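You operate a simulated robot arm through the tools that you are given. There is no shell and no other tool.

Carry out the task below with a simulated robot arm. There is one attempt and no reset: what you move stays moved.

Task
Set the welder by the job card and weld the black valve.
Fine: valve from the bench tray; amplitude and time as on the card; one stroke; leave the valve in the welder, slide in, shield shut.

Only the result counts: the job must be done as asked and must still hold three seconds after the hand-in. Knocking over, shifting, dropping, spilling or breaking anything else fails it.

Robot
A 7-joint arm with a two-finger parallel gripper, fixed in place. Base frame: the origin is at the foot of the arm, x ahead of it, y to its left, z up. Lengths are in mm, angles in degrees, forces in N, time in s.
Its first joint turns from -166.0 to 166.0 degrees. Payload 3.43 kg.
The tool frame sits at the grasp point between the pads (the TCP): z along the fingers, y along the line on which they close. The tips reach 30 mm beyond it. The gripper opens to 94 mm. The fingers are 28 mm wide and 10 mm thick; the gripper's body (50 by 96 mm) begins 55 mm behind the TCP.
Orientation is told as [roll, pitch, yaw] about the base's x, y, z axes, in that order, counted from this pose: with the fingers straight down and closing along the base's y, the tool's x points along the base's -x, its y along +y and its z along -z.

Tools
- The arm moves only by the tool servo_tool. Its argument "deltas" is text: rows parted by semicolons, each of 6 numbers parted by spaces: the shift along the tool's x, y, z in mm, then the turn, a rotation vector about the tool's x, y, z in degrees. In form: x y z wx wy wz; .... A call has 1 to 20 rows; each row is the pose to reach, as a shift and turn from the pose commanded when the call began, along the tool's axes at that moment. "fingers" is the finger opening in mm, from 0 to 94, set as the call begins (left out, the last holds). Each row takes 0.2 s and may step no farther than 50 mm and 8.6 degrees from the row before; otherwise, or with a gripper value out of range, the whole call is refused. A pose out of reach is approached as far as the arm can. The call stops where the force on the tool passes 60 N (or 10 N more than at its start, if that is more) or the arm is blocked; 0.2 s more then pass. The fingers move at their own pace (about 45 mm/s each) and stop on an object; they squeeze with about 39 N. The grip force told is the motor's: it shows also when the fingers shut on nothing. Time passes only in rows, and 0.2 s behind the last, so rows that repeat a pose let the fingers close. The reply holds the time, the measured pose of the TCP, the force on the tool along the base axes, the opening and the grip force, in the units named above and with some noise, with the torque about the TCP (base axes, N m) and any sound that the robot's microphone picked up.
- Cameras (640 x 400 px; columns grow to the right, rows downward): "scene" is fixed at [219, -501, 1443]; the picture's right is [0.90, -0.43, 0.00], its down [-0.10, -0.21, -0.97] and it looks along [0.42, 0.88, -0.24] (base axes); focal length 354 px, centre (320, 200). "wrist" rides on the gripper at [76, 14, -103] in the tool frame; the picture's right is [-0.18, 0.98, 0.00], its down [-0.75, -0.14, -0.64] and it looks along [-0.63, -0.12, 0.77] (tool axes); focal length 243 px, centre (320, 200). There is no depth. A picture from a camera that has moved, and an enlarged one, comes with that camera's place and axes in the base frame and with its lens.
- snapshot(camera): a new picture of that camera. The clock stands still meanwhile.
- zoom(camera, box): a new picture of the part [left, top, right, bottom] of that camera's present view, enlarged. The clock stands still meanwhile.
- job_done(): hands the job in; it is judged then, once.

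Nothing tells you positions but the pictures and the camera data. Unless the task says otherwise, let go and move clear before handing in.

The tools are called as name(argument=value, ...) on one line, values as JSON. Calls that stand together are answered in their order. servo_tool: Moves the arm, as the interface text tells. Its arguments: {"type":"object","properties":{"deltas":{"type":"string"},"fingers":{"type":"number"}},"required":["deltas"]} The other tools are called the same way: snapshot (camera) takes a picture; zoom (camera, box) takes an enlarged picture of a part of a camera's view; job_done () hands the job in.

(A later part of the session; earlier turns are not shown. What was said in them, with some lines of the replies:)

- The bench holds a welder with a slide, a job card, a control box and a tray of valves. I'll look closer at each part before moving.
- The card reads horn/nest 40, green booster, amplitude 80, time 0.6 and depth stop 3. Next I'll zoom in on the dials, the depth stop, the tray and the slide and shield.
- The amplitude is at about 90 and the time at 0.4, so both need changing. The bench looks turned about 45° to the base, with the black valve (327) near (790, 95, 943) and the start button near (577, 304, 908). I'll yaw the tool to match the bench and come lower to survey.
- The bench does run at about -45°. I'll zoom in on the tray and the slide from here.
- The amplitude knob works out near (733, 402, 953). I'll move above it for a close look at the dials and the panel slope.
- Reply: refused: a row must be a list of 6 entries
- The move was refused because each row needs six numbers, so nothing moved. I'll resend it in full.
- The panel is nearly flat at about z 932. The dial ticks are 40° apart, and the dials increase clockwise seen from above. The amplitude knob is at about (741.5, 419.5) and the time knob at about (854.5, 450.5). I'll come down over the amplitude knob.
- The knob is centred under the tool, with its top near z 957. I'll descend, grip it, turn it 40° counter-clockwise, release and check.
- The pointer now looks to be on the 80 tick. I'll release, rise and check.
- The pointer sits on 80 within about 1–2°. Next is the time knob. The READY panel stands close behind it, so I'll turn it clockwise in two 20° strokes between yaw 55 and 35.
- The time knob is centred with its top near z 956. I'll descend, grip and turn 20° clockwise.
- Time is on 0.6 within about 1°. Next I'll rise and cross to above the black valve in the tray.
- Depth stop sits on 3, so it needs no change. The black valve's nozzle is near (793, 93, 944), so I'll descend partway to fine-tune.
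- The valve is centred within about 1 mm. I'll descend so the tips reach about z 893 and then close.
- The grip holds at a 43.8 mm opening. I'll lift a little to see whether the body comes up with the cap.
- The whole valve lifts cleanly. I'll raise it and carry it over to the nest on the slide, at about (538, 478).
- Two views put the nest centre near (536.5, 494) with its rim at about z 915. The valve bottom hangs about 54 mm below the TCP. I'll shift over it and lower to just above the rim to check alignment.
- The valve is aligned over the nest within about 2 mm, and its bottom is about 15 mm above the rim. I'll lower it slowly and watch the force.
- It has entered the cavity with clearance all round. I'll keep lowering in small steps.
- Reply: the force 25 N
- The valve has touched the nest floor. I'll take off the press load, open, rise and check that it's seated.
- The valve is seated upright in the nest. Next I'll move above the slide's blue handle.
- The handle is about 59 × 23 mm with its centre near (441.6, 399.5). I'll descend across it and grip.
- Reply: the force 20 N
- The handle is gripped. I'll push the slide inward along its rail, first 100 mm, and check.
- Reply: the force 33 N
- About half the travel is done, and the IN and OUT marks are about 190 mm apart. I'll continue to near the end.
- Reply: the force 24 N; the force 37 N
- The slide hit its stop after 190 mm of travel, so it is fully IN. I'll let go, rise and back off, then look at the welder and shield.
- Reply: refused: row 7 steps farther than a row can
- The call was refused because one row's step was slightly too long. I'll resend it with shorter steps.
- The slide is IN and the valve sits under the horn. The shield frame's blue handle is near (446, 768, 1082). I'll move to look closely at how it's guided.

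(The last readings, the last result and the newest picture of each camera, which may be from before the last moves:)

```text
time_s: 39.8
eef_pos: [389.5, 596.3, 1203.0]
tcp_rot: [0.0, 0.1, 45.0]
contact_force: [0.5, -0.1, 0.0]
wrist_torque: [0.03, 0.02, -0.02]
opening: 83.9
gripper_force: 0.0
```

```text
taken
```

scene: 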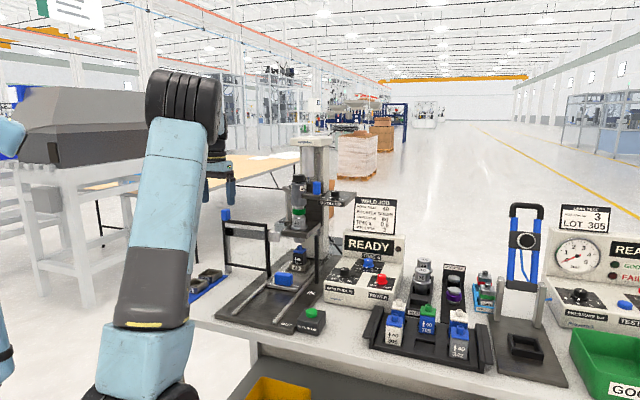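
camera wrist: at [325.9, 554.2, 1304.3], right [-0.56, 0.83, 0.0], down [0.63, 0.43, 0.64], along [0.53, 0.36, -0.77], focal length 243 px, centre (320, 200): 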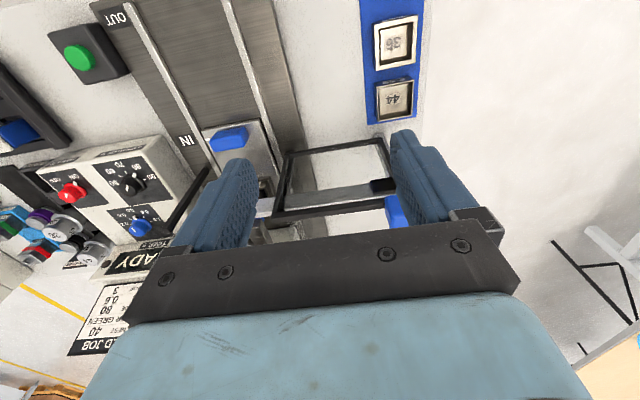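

zoom(camera="wrist", box=[240, 120, 432, 240])

zoom(camera="scene", box=[212, 200, 292, 280])

zoom(camera="scene", box=[250, 220, 330, 300])

zoom(camera="scene", box=[260, 225, 292, 245])

```text
3.33 times, centred on (336, 180) of wrist
camera zoom: at [325.9, 554.2, 1304.3], right [-0.56, 0.83, 0.0], down [0.63, 0.43, 0.64], along [0.53, 0.36, -0.77], focal length 809 px, centre (267, 267)
```

zoom: 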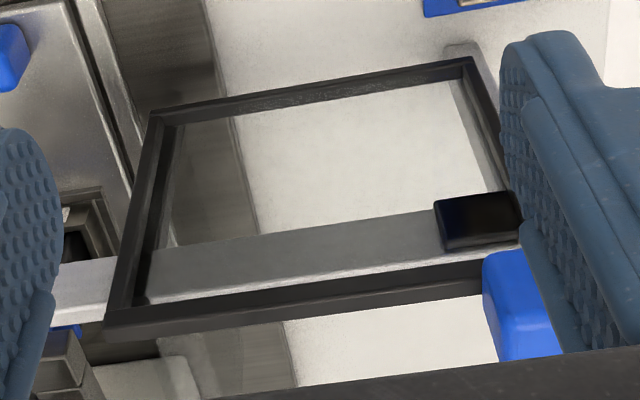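

```text
5.00 times, centred on (252, 240) of scene
camera zoom: at [219.0, -501.0, 1443.0], right [0.9, -0.43, 0.0], down [-0.1, -0.21, -0.97], along [0.42, 0.88, -0.24], focal length 1771 px, centre (660, 0)
```

zoom: 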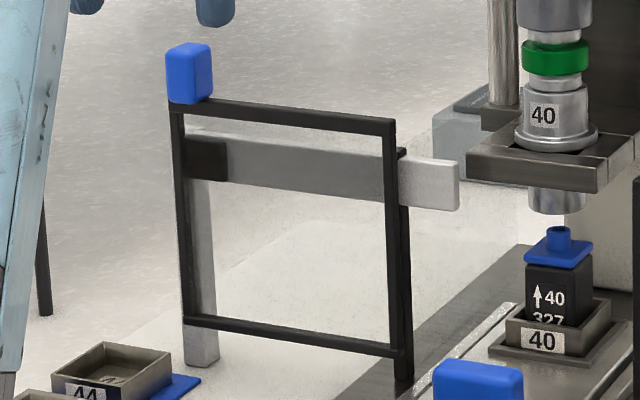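

```text
5.00 times, centred on (290, 260) of scene
camera zoom: at [219.0, -501.0, 1443.0], right [0.9, -0.43, 0.0], down [-0.1, -0.21, -0.97], along [0.42, 0.88, -0.24], focal length 1771 px, centre (470, -100)
```

zoom: 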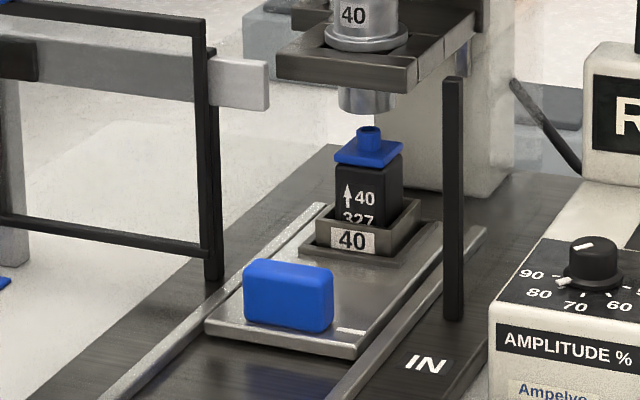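

```text
16.00 times, centred on (276, 235) of scene
camera zoom: at [219.0, -501.0, 1443.0], right [0.9, -0.43, 0.0], down [-0.1, -0.21, -0.97], along [0.42, 0.88, -0.24], focal length 5666 px, centre (1024, -360)
```

zoom: 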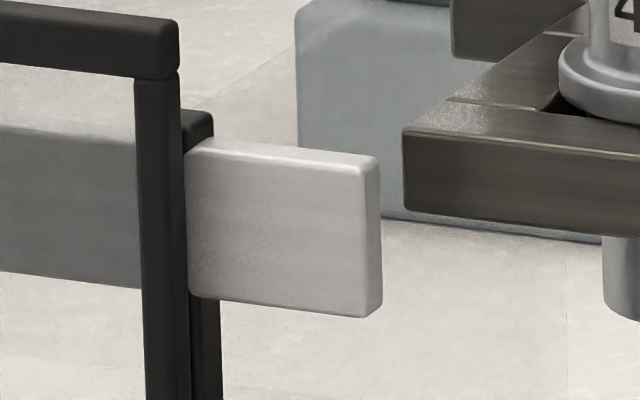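

The frame carries a pane and rides on a grey rail by a dark carriage block. It should slide to the right, toward the right-hand post, to shut. I'll go above its handle to locate it precisely.

servo_tool(deltas="-30 15 0 0 0 0; -62 31 0 0 0 0; -95 48 0 0 0 0; -128 65 0 0 0 0; -161 82 0 0 0 0")

snapshot(camera="wrist")

zoom(camera="scene", box=[190, 160, 318, 240])

```text
time_s: 41.0
eef_pos: [445.0, 768.6, 1201.2]
tcp_rot: [0.1, -0.1, 45.0]
contact_force: [1.1, -0.5, 1.2]
wrist_torque: [0.06, 0.02, -0.01]
opening: 84.1
gripper_force: 0.0
```

```text
taken
camera wrist: at [380.7, 725.6, 1304.3], right [-0.56, 0.83, 0.0], down [0.63, 0.43, 0.64], along [0.53, 0.36, -0.77], focal length 243 px, centre (320, 200)
```

wrist: 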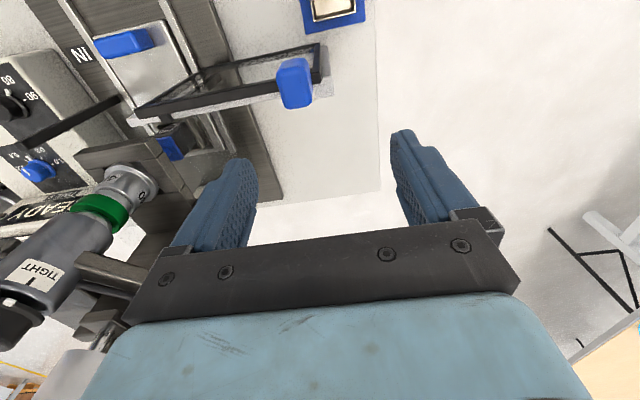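

```text
5.00 times, centred on (254, 200) of scene
camera zoom: at [219.0, -501.0, 1443.0], right [0.9, -0.43, 0.0], down [-0.1, -0.21, -0.97], along [0.42, 0.88, -0.24], focal length 1771 px, centre (650, 200)
```

zoom: 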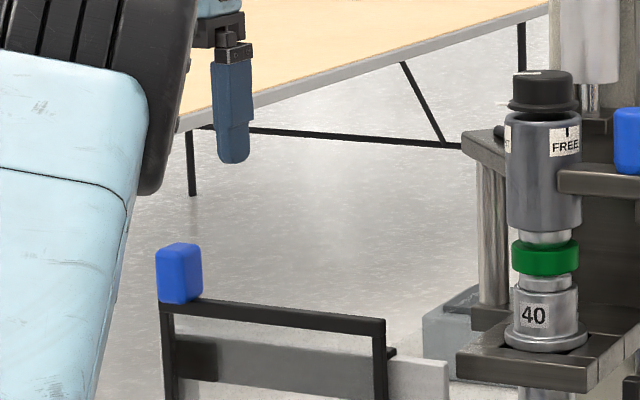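

zoom(camera="wrist", box=[236, 40, 364, 120])

zoom(camera="scene", box=[210, 202, 242, 222])

```text
5.00 times, centred on (300, 80) of wrist
camera zoom: at [380.7, 725.6, 1304.3], right [-0.56, 0.83, 0.0], down [0.63, 0.43, 0.64], along [0.53, 0.36, -0.77], focal length 1213 px, centre (420, 800)
```

zoom: 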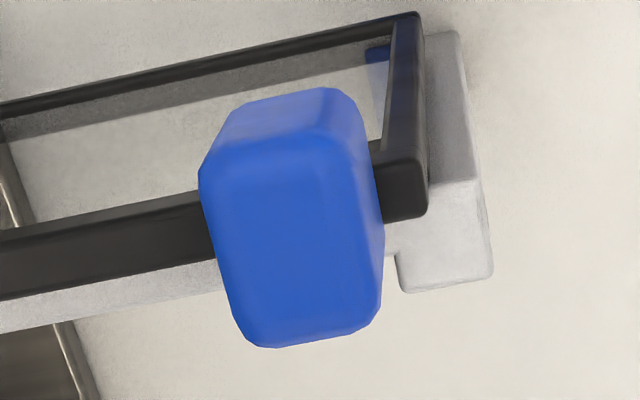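

```text
16.00 times, centred on (226, 212) of scene
camera zoom: at [219.0, -501.0, 1443.0], right [0.9, -0.43, 0.0], down [-0.1, -0.21, -0.97], along [0.42, 0.88, -0.24], focal length 5666 px, centre (1824, 8)
```

zoom: 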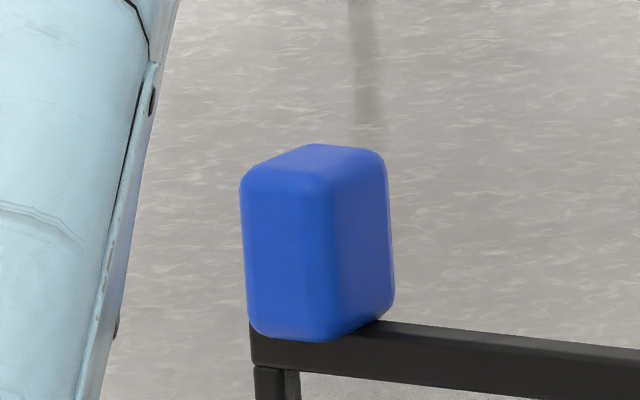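

The handle top is near (435, 740, 1111), about 25 mm square and 37 mm tall. I'll position over it with the fingers on its left and right sides.

servo_tool(deltas="14 -7 10 0 0 0; 27 -13.4 35 0 0 0; 27 -13.4 52 0 0 0", fingers=60)

snapshot(camera="wrist")

zoom(camera="scene", box=[190, 170, 286, 230])

```text
time_s: 41.8
eef_pos: [436.4, 738.9, 1148.4]
tcp_rot: [0.0, 0.0, 44.9]
contact_force: [0.1, 0.0, 0.1]
wrist_torque: [0.0, 0.0, -0.04]
opening: 59.9
gripper_force: 0.0
```

```text
taken
camera wrist: at [372.5, 696.1, 1250.7], right [-0.56, 0.83, 0.0], down [0.63, 0.43, 0.64], along [0.53, 0.36, -0.77], focal length 243 px, centre (320, 200)
```

wrist: 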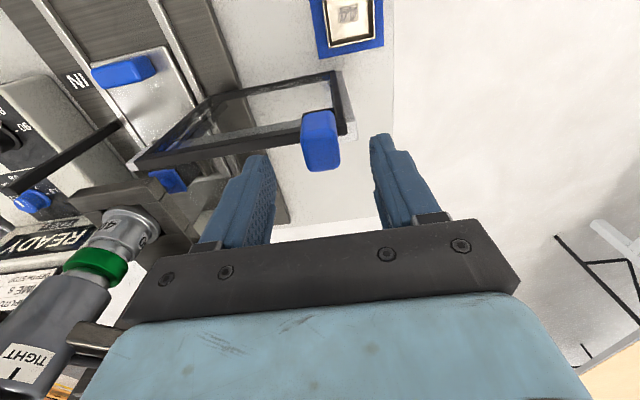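

```text
6.67 times, centred on (238, 200) of scene
camera zoom: at [219.0, -501.0, 1443.0], right [0.9, -0.43, 0.0], down [-0.1, -0.21, -0.97], along [0.42, 0.88, -0.24], focal length 2361 px, centre (867, 200)
```

zoom: 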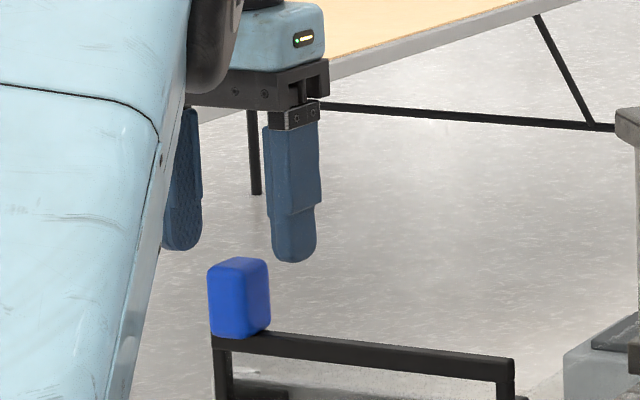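

zoom(camera="wrist", box=[256, 90, 384, 170])

```text
5.00 times, centred on (320, 130) of wrist
camera zoom: at [372.5, 696.1, 1250.7], right [-0.56, 0.83, 0.0], down [0.63, 0.43, 0.64], along [0.53, 0.36, -0.77], focal length 1213 px, centre (320, 550)
```

zoom: 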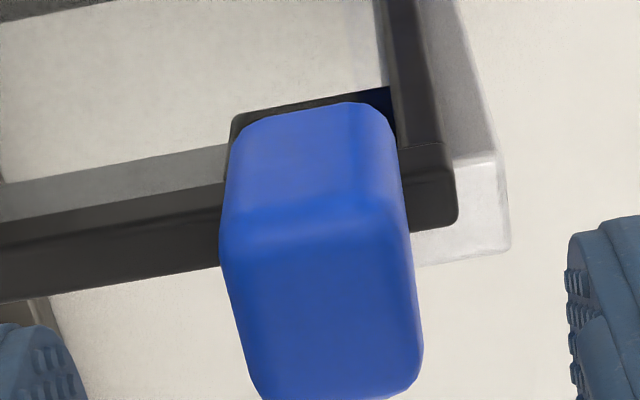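

Aligned, with the handle top at z ≈ 1111. I'll descend and grip.

servo_tool(deltas="0 0 15 0 0 0; 0 0 28 0 0 0; 0 0 35 0 0 0")

servo_tool(deltas="0 0 0 0 0 0; 0 0 0 0 0 0; 0 0 0 0 0 0; 0 0 0 0 0 0", fingers=18)

snapshot(camera="wrist")

zoom(camera="scene", box=[190, 170, 318, 250])

```text
time_s: 42.6
eef_pos: [437.8, 739.0, 1111.4]
tcp_rot: [-0.1, -0.1, 45.0]
contact_force: [0.4, 0.2, -0.1]
wrist_torque: [0.0, 0.01, -0.02]
opening: 59.8
gripper_force: 0.1
```

```text
time_s: 43.6
eef_pos: [437.5, 738.2, 1113.3]
tcp_rot: [-0.1, 0.0, 45.0]
contact_force: [-0.8, -0.5, -2.1]
wrist_torque: [0.17, -0.16, 0.02]
opening: 28.4
gripper_force: 44.7
```

```text
taken
camera wrist: at [373.4, 695.9, 1215.1], right [-0.56, 0.83, 0.0], down [0.63, 0.43, 0.64], along [0.53, 0.36, -0.77], focal length 243 px, centre (320, 200)
```

wrist: 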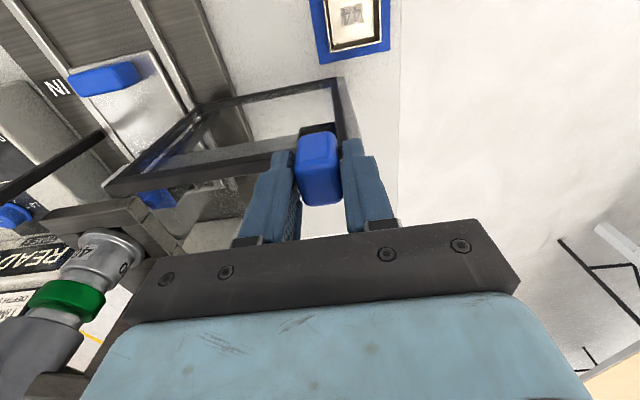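

```text
5.00 times, centred on (254, 210) of scene
camera zoom: at [219.0, -501.0, 1443.0], right [0.9, -0.43, 0.0], down [-0.1, -0.21, -0.97], along [0.42, 0.88, -0.24], focal length 1771 px, centre (650, 150)
```

zoom: 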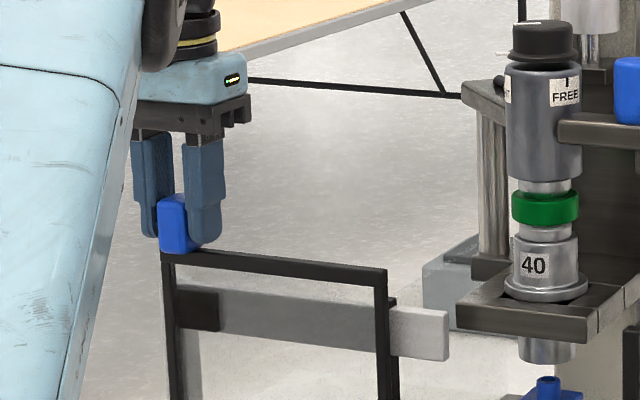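

The handle is gripped. I'll slide the shield 30 mm to the right as a trial.

servo_tool(deltas="0 -5 0 0 0 0; 0 -12 0 0 0 0; 0 -21 0 0 0 0; 0 -30 0 0 0 0")

zoom(camera="scene", box=[190, 170, 318, 250])

```text
time_s: 44.6
eef_pos: [458.3, 718.4, 1112.6]
tcp_rot: [0.0, 0.0, 45.1]
contact_force: [-7.8, -8.6, -12.0]
wrist_torque: [0.48, -0.43, 0.03]
opening: 28.4
gripper_force: 45.0
```

```text
5.00 times, centred on (254, 210) of scene
camera zoom: at [219.0, -501.0, 1443.0], right [0.9, -0.43, 0.0], down [-0.1, -0.21, -0.97], along [0.42, 0.88, -0.24], focal length 1771 px, centre (650, 150)
```

zoom: 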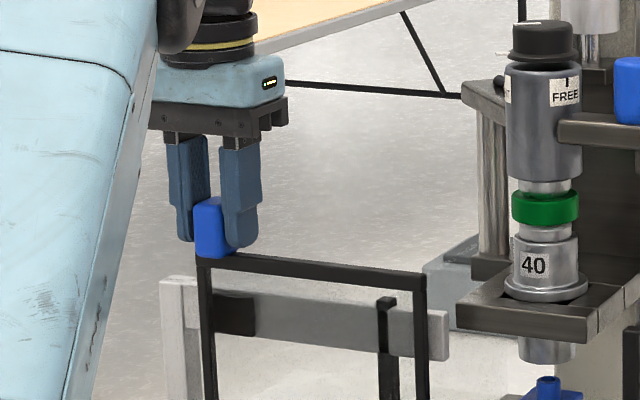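

The shield slides freely along its rail. I'll continue.

servo_tool(deltas="0 -12 0 0 0 0; 0 -25 0 0 0 0; 0 -38 0 0 0 0; 0 -51 0 0 0 0; 0 -64 0 0 0 0; 0 -77 0 0 0 0; 0 -90 0 0 0 0")

zoom(camera="scene", box=[210, 160, 338, 260])

snapshot(camera="wrist")

```text
time_s: 46.2
eef_pos: [522.9, 653.9, 1112.4]
tcp_rot: [0.0, -0.1, 45.0]
contact_force: [-6.9, -8.2, -10.0]
wrist_torque: [-0.27, 0.34, 0.11]
opening: 28.4
gripper_force: 44.8
```

```text
4.00 times, centred on (274, 210) of scene
camera zoom: at [219.0, -501.0, 1443.0], right [0.9, -0.43, 0.0], down [-0.1, -0.21, -0.97], along [0.42, 0.88, -0.24], focal length 1416 px, centre (504, 160)
```

zoom: 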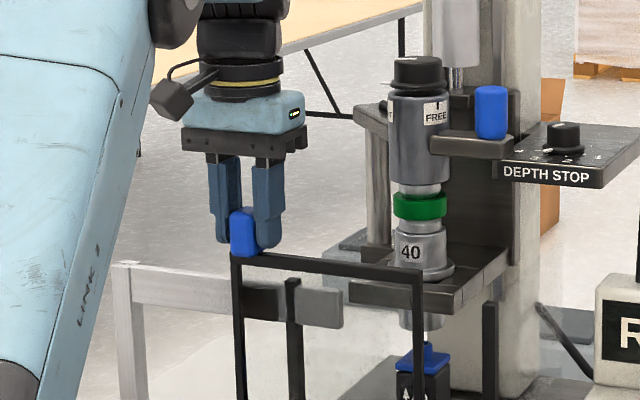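

```text
taken
camera wrist: at [458.5, 610.7, 1215.2], right [-0.56, 0.83, 0.0], down [0.63, 0.43, 0.64], along [0.53, 0.36, -0.77], focal length 243 px, centre (320, 200)
```

wrist: 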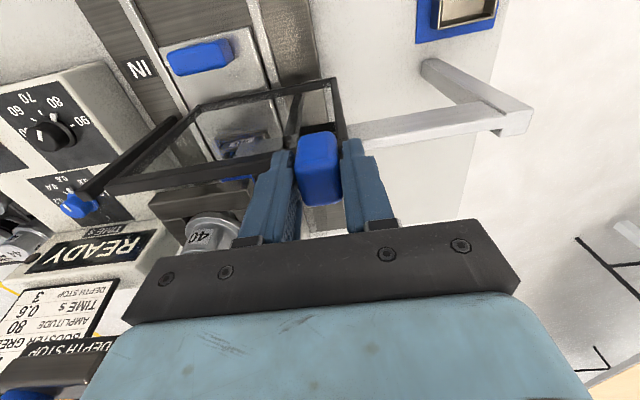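

About 50–60 mm remains until the frame meets the right post. I'll continue carefully.

servo_tool(deltas="0 -10 0 0 0 0; 0 -20 0 0 0 0; 0 -30 0 0 0 0; 0 -38 0 0 0 0")

zoom(camera="scene", box=[210, 170, 338, 290])

snapshot(camera="wrist")

```text
time_s: 47.2
eef_pos: [548.8, 626.9, 1114.2]
tcp_rot: [0.1, 0.1, 45.0]
contact_force: [-13.4, -11.2, -12.5]
wrist_torque: [0.46, -0.37, 0.07]
opening: 28.5
gripper_force: 44.9
```

```text
3.33 times, centred on (274, 230) of scene
camera zoom: at [219.0, -501.0, 1443.0], right [0.9, -0.43, 0.0], down [-0.1, -0.21, -0.97], along [0.42, 0.88, -0.24], focal length 1180 px, centre (473, 100)
```

zoom: 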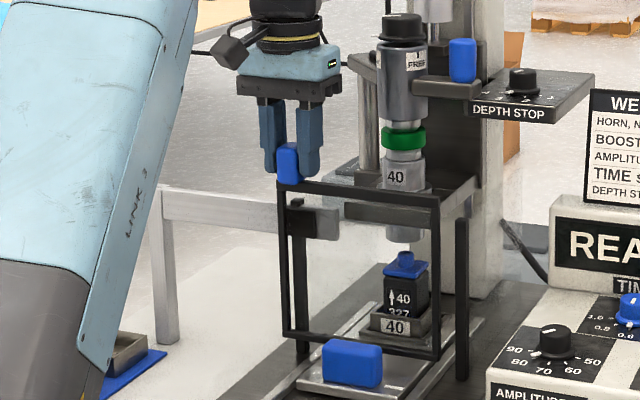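

```text
taken
camera wrist: at [484.8, 584.7, 1215.3], right [-0.56, 0.83, 0.0], down [0.63, 0.43, 0.64], along [0.53, 0.36, -0.77], focal length 243 px, centre (320, 200)
```

wrist: 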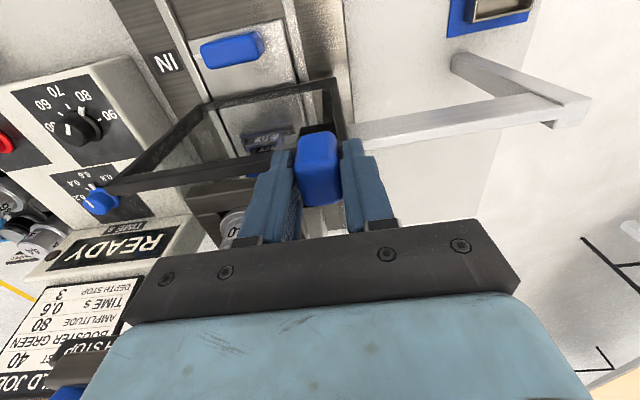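

servo_tool(deltas="0 -5 0 0 0 0; 0 -10 0 0 0 0; 0 -14 0 0 0 0; 0 -17 0 0 0 0; 0 -20 0 0 0 0; 0 -23 0 0 0 0")

zoom(camera="scene", box=[210, 170, 338, 290])

```text
time_s: 48.6
eef_pos: [559.7, 616.8, 1114.2]
tcp_rot: [0.2, 0.1, 45.3]
contact_force: [-30.2, 32.2, -13.3]
wrist_torque: [-0.36, 0.44, -0.61]
opening: 28.5
gripper_force: 45.2
```

```text
3.33 times, centred on (274, 230) of scene
camera zoom: at [219.0, -501.0, 1443.0], right [0.9, -0.43, 0.0], down [-0.1, -0.21, -0.97], along [0.42, 0.88, -0.24], focal length 1180 px, centre (473, 100)
```

zoom: 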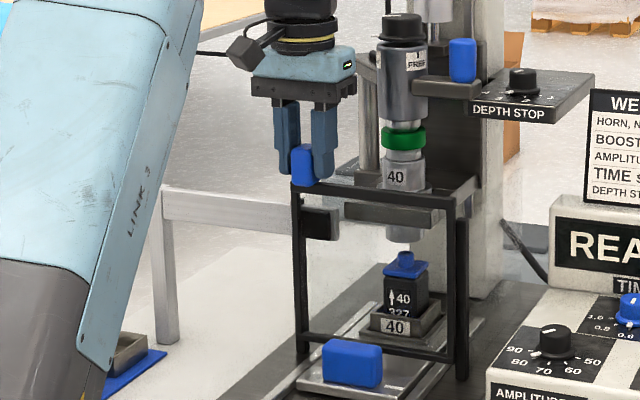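

The shield has reached its stop after 172 mm of travel and overlaps both posts, so it is shut. I'll take off the push, release and rise.

servo_tool(deltas="0 3 0 0 0 0; 0 6.5 0 0 0 0; 0 6.5 0 0 0 0")

servo_tool(deltas="0 0 0 0 0 0; 0 0 0 0 0 0; 0 0 -20 0 0 0; 0 0 -45 0 0 0; 30 0 -70 0 0 0; 70 0 -90 0 0 0; 110 0 -100 0 0 0", fingers=56)

zoom(camera="scene", box=[210, 170, 338, 290])

snapshot(camera="scene")

snapshot(camera="wrist")

```text
time_s: 49.4
eef_pos: [560.0, 616.4, 1112.3]
tcp_rot: [-0.1, 0.0, 44.9]
contact_force: [-19.3, 12.7, -6.9]
wrist_torque: [-0.31, -0.11, 0.22]
opening: 28.6
gripper_force: 44.9
```

```text
time_s: 51.0
eef_pos: [484.1, 535.7, 1212.2]
tcp_rot: [0.0, 0.1, 45.1]
contact_force: [0.6, 1.1, -0.9]
wrist_torque: [-0.03, -0.01, 0.0]
opening: 55.7
gripper_force: 0.0
```

```text
3.33 times, centred on (274, 230) of scene
camera zoom: at [219.0, -501.0, 1443.0], right [0.9, -0.43, 0.0], down [-0.1, -0.21, -0.97], along [0.42, 0.88, -0.24], focal length 1180 px, centre (473, 100)
```

zoom: 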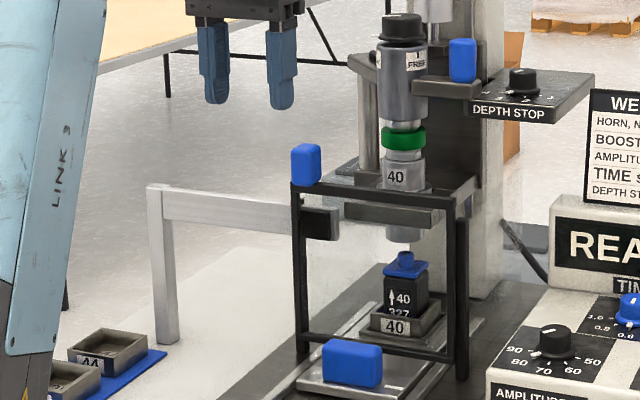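

```text
taken
```

scene: 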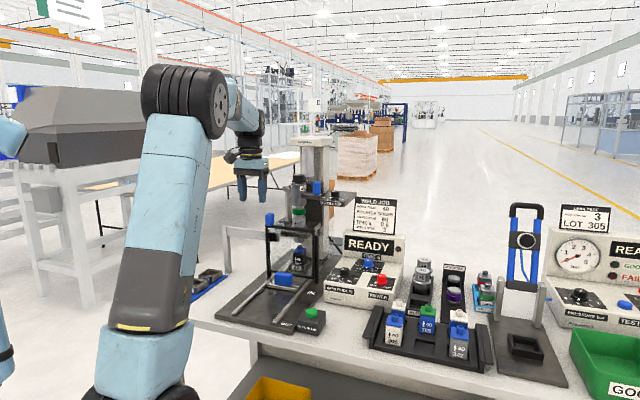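

```text
taken
camera wrist: at [419.8, 492.7, 1314.8], right [-0.56, 0.83, 0.0], down [0.63, 0.43, 0.64], along [0.53, 0.36, -0.77], focal length 243 px, centre (320, 200)
```

wrist: 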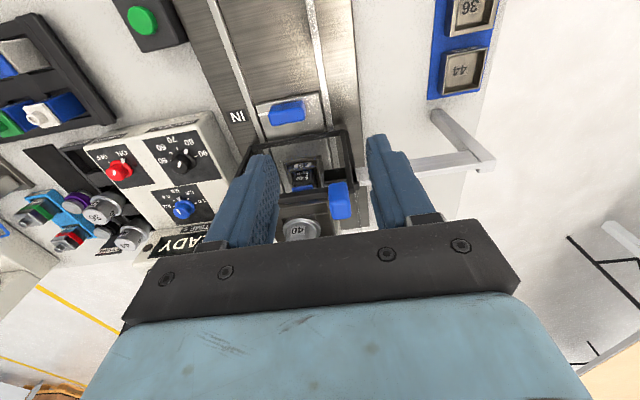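

The shield is shut, the slide is in and the valve is under the horn. Next comes WELD START, so I'll close the fingers and move above the green button near (577, 304).

servo_tool(deltas="18 -42 0 0 0 0; 36 -84 20 0 0 0; 54 -126 50 0 0 0; 72 -168 80 0 0 0; 90 -206 110 0 0 0; 97.6 -229 145 0 0 0; 97.6 -229 180 0 0 0", fingers=0)

snapshot(camera="wrist")

zoom(camera="scene", box=[270, 250, 366, 340])

```text
refused: row 3 steps farther than a row can; nothing moved
```

```text
taken
camera wrist: at [419.8, 492.7, 1314.8], right [-0.56, 0.83, 0.0], down [0.63, 0.43, 0.64], along [0.53, 0.36, -0.77], focal length 243 px, centre (320, 200)
```

wrist: 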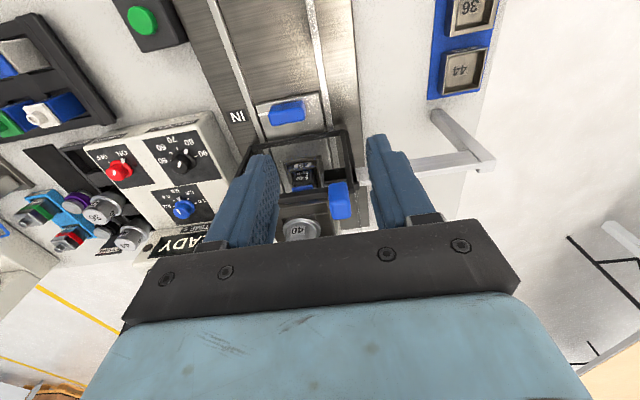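

```text
4.44 times, centred on (318, 295) of scene
camera zoom: at [219.0, -501.0, 1443.0], right [0.9, -0.43, 0.0], down [-0.1, -0.21, -0.97], along [0.42, 0.88, -0.24], focal length 1574 px, centre (329, -222)
```

zoom: 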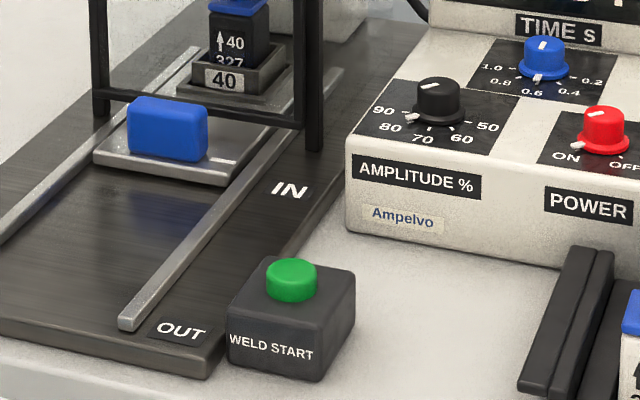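

The call was refused over one step being too long, so I'll use more rows.

servo_tool(deltas="16 -38 0 0 0 0; 32 -76 10 0 0 0; 48 -114 25 0 0 0; 64 -152 42 0 0 0; 80 -190 60 0 0 0; 97.6 -229 75 0 0 0; 97.6 -229 110 0 0 0; 97.6 -229 145 0 0 0; 97.6 -229 180 0 0 0", fingers=0)

snapshot(camera="wrist")

zoom(camera="scene", box=[254, 235, 382, 325])

```text
time_s: 53.0
eef_pos: [576.2, 307.4, 1033.3]
tcp_rot: [-0.1, 0.0, 45.0]
contact_force: [-0.4, -0.1, 0.1]
wrist_torque: [0.0, -0.01, 0.0]
opening: 0.0
gripper_force: 32.7
```

```text
taken
camera wrist: at [512.1, 263.9, 1135.6], right [-0.56, 0.83, 0.0], down [0.63, 0.43, 0.64], along [0.53, 0.36, -0.77], focal length 243 px, centre (320, 200)
```

wrist: 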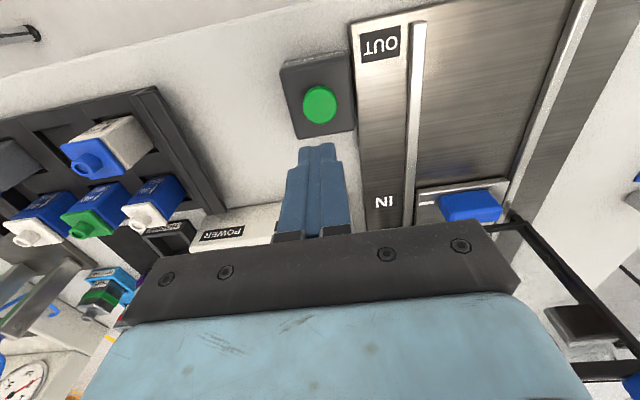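

```text
4.44 times, centred on (318, 280) of scene
camera zoom: at [219.0, -501.0, 1443.0], right [0.9, -0.43, 0.0], down [-0.1, -0.21, -0.97], along [0.42, 0.88, -0.24], focal length 1574 px, centre (329, -156)
```

zoom: 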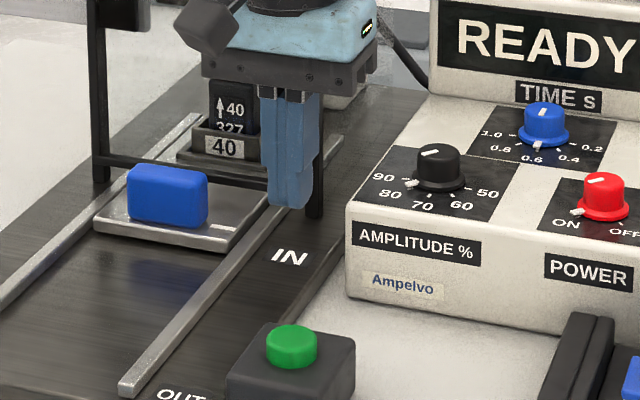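

The button is directly below the closed fingertips with its top at z ≈ 905. I'll go down just short of it and then press once.

servo_tool(deltas="0 0 30 0 0 0; 0 0 60 0 0 0; 0 0 82 0 0 0")

zoom(camera="wrist", box=[256, 90, 384, 170])

zoom(camera="scene", box=[279, 290, 343, 330])

```text
time_s: 53.8
eef_pos: [576.0, 307.5, 952.1]
tcp_rot: [0.0, 0.1, 45.1]
contact_force: [0.2, 0.2, 0.7]
wrist_torque: [0.01, 0.03, 0.01]
opening: 0.0
gripper_force: 33.1
```

```text
5.00 times, centred on (320, 130) of wrist
camera zoom: at [511.9, 264.6, 1054.3], right [-0.56, 0.83, 0.0], down [0.63, 0.43, 0.64], along [0.53, 0.36, -0.77], focal length 1213 px, centre (320, 550)
```

zoom: 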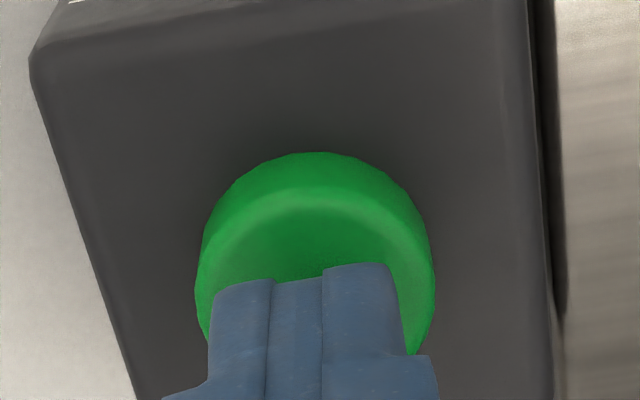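

```text
10.00 times, centred on (311, 310) of scene
camera zoom: at [219.0, -501.0, 1443.0], right [0.9, -0.43, 0.0], down [-0.1, -0.21, -0.97], along [0.42, 0.88, -0.24], focal length 3541 px, centre (410, -900)
```

zoom: 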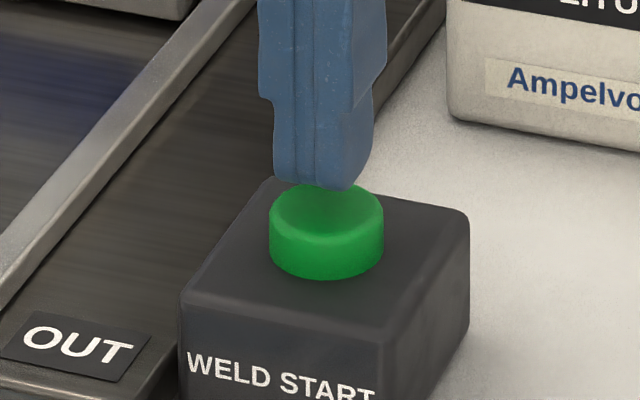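

servo_tool(deltas="0 0 10 0 0 0; 0 0 15 0 0 0; 0 0 18 0 0 0; 0 0 21 0 0 0; 0 0 23 0 0 0")

```text
time_s: 55.0
eef_pos: [575.4, 308.6, 935.4]
tcp_rot: [-0.1, -0.6, 45.0]
contact_force: [-8.3, -6.5, 34.1]
wrist_torque: [-0.41, 0.39, -0.01]
opening: 0.0
gripper_force: 33.0
heard: click
stopped in row 5: the force on the tool passed its limit at 63 N (the readings are from after the stop); the commanded pose is now the measured one
```

A click was heard as the button went down. I'll lift off straight up and look at the welder.

servo_tool(deltas="0 0 -15 0 0 0; 0 0 -50 0 0 0; 0 0 -90 0 0 0; 0 0 -90 0 0 0")

zoom(camera="scene", box=[230, 165, 422, 285])

```text
time_s: 56.0
eef_pos: [576.6, 309.3, 1021.5]
tcp_rot: [0.0, -0.3, 44.9]
contact_force: [-0.2, -0.6, -0.8]
wrist_torque: [0.0, 0.04, -0.03]
opening: 0.0
gripper_force: 33.3
```

```text
3.33 times, centred on (326, 225) of scene
camera zoom: at [219.0, -501.0, 1443.0], right [0.9, -0.43, 0.0], down [-0.1, -0.21, -0.97], along [0.42, 0.88, -0.24], focal length 1180 px, centre (300, 117)
```

zoom: 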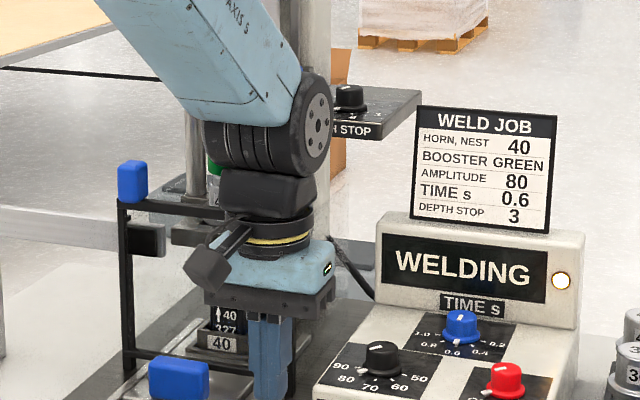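

The display shows WELDING with the lamp lit. I'll move clear and let the cycle finish.

servo_tool(deltas="0 0 -30 0 0 0; 10 -30 -60 0 0 0; 20 -60 -90 0 0 0; 30 -90 -120 0 0 0; 40 -120 -150 0 0 0; 40 -120 -150 0 0 0; 40 -120 -150 0 0 0; 40 -120 -150 0 0 0; 40 -120 -150 0 0 0; 40 -120 -150 0 0 0")

snapshot(camera="scene")

zoom(camera="scene", box=[230, 165, 422, 285])

```text
time_s: 58.2
eef_pos: [634.0, 194.9, 1169.8]
tcp_rot: [0.0, -0.4, 45.0]
contact_force: [0.0, -0.2, 0.0]
wrist_torque: [0.03, -0.03, 0.01]
opening: 0.2
gripper_force: 33.2
```

```text
taken
```

scene: 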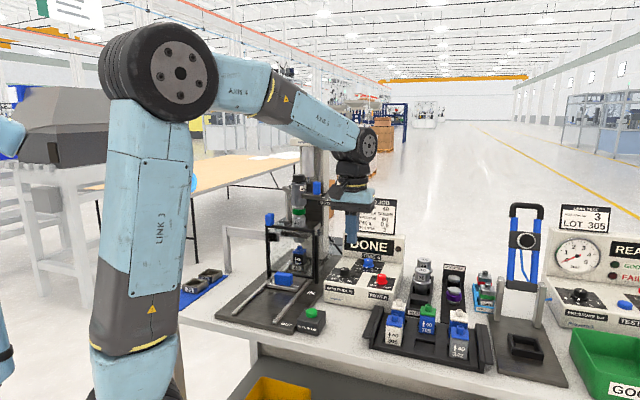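

```text
3.33 times, centred on (326, 225) of scene
camera zoom: at [219.0, -501.0, 1443.0], right [0.9, -0.43, 0.0], down [-0.1, -0.21, -0.97], along [0.42, 0.88, -0.24], focal length 1180 px, centre (300, 117)
```

zoom: 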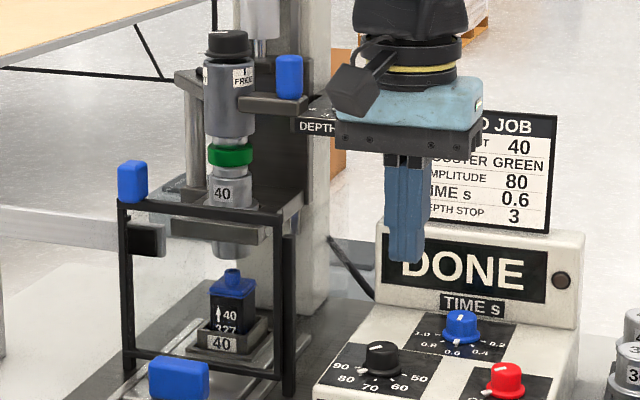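

The display reads DONE and the head is back up. I'll check the valve, slide, shield and tray once more before handing in.

zoom(camera="scene", box=[254, 215, 334, 310])

zoom(camera="scene", box=[340, 250, 500, 365])

zoom(camera="scene", box=[335, 245, 415, 295])

```text
4.21 times, centred on (294, 262) of scene
camera zoom: at [219.0, -501.0, 1443.0], right [0.9, -0.43, 0.0], down [-0.1, -0.21, -0.97], along [0.42, 0.88, -0.24], focal length 1491 px, centre (430, -63)
```

zoom: 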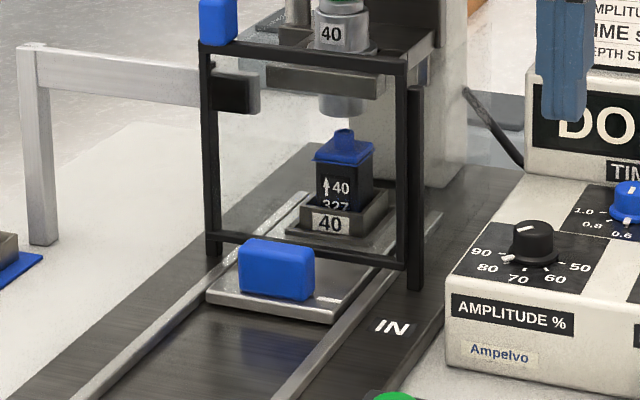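

```text
3.48 times, centred on (420, 308) of scene
camera zoom: at [219.0, -501.0, 1443.0], right [0.9, -0.43, 0.0], down [-0.1, -0.21, -0.97], along [0.42, 0.88, -0.24], focal length 1232 px, centre (-28, -174)
```

zoom: 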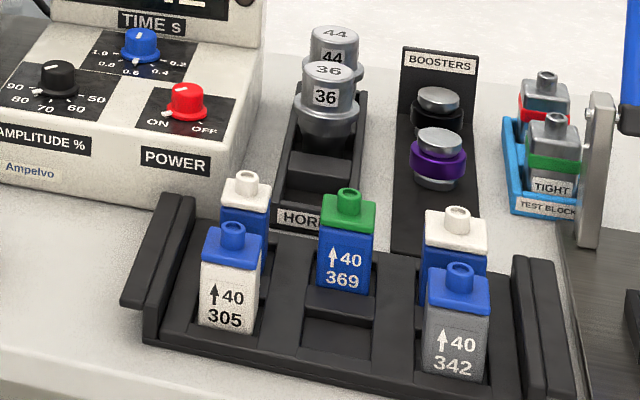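

```text
8.00 times, centred on (375, 270) of scene
camera zoom: at [219.0, -501.0, 1443.0], right [0.9, -0.43, 0.0], down [-0.1, -0.21, -0.97], along [0.42, 0.88, -0.24], focal length 2833 px, centre (-120, -360)
```

zoom: 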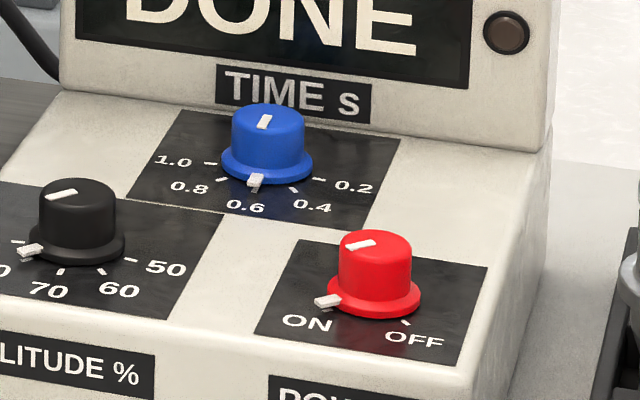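

zoom(camera="scene", box=[280, 240, 320, 275])

```text
11.43 times, centred on (300, 258) of scene
camera zoom: at [219.0, -501.0, 1443.0], right [0.9, -0.43, 0.0], down [-0.1, -0.21, -0.97], along [0.42, 0.88, -0.24], focal length 4047 px, centre (549, -457)
```

zoom: 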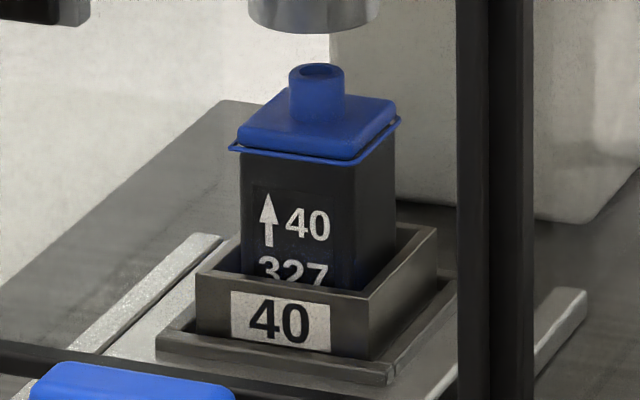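

The valve shows an even weld bead, the cap is seated, and the display reads DONE after one stroke. The slide is in, the shield is shut, both dials match the card, nothing else has moved and the arm is clear, so I'm handing in.

job_done()

```text
The job is handed in.
```

The black valve (327) is welded and the job is handed in. The welder's display read DONE after a single press of WELD START.

- **Settings:** I turned the amplitude from 90 to 80 and the time from 0.4 to 0.6 s. The depth stop (3), green booster, 40 horn and 40 nest already matched the card.
- **Valve:** It came from the bench tray and is still in the welder nest. The last picture shows an even weld bead around the cap.
- **Slide and shield:** The slide is pushed in to its stop, and the shield is shut against its stop.
- **Everything else:** I saw nothing else moved or knocked over in the final check. The arm is clear of the welder.
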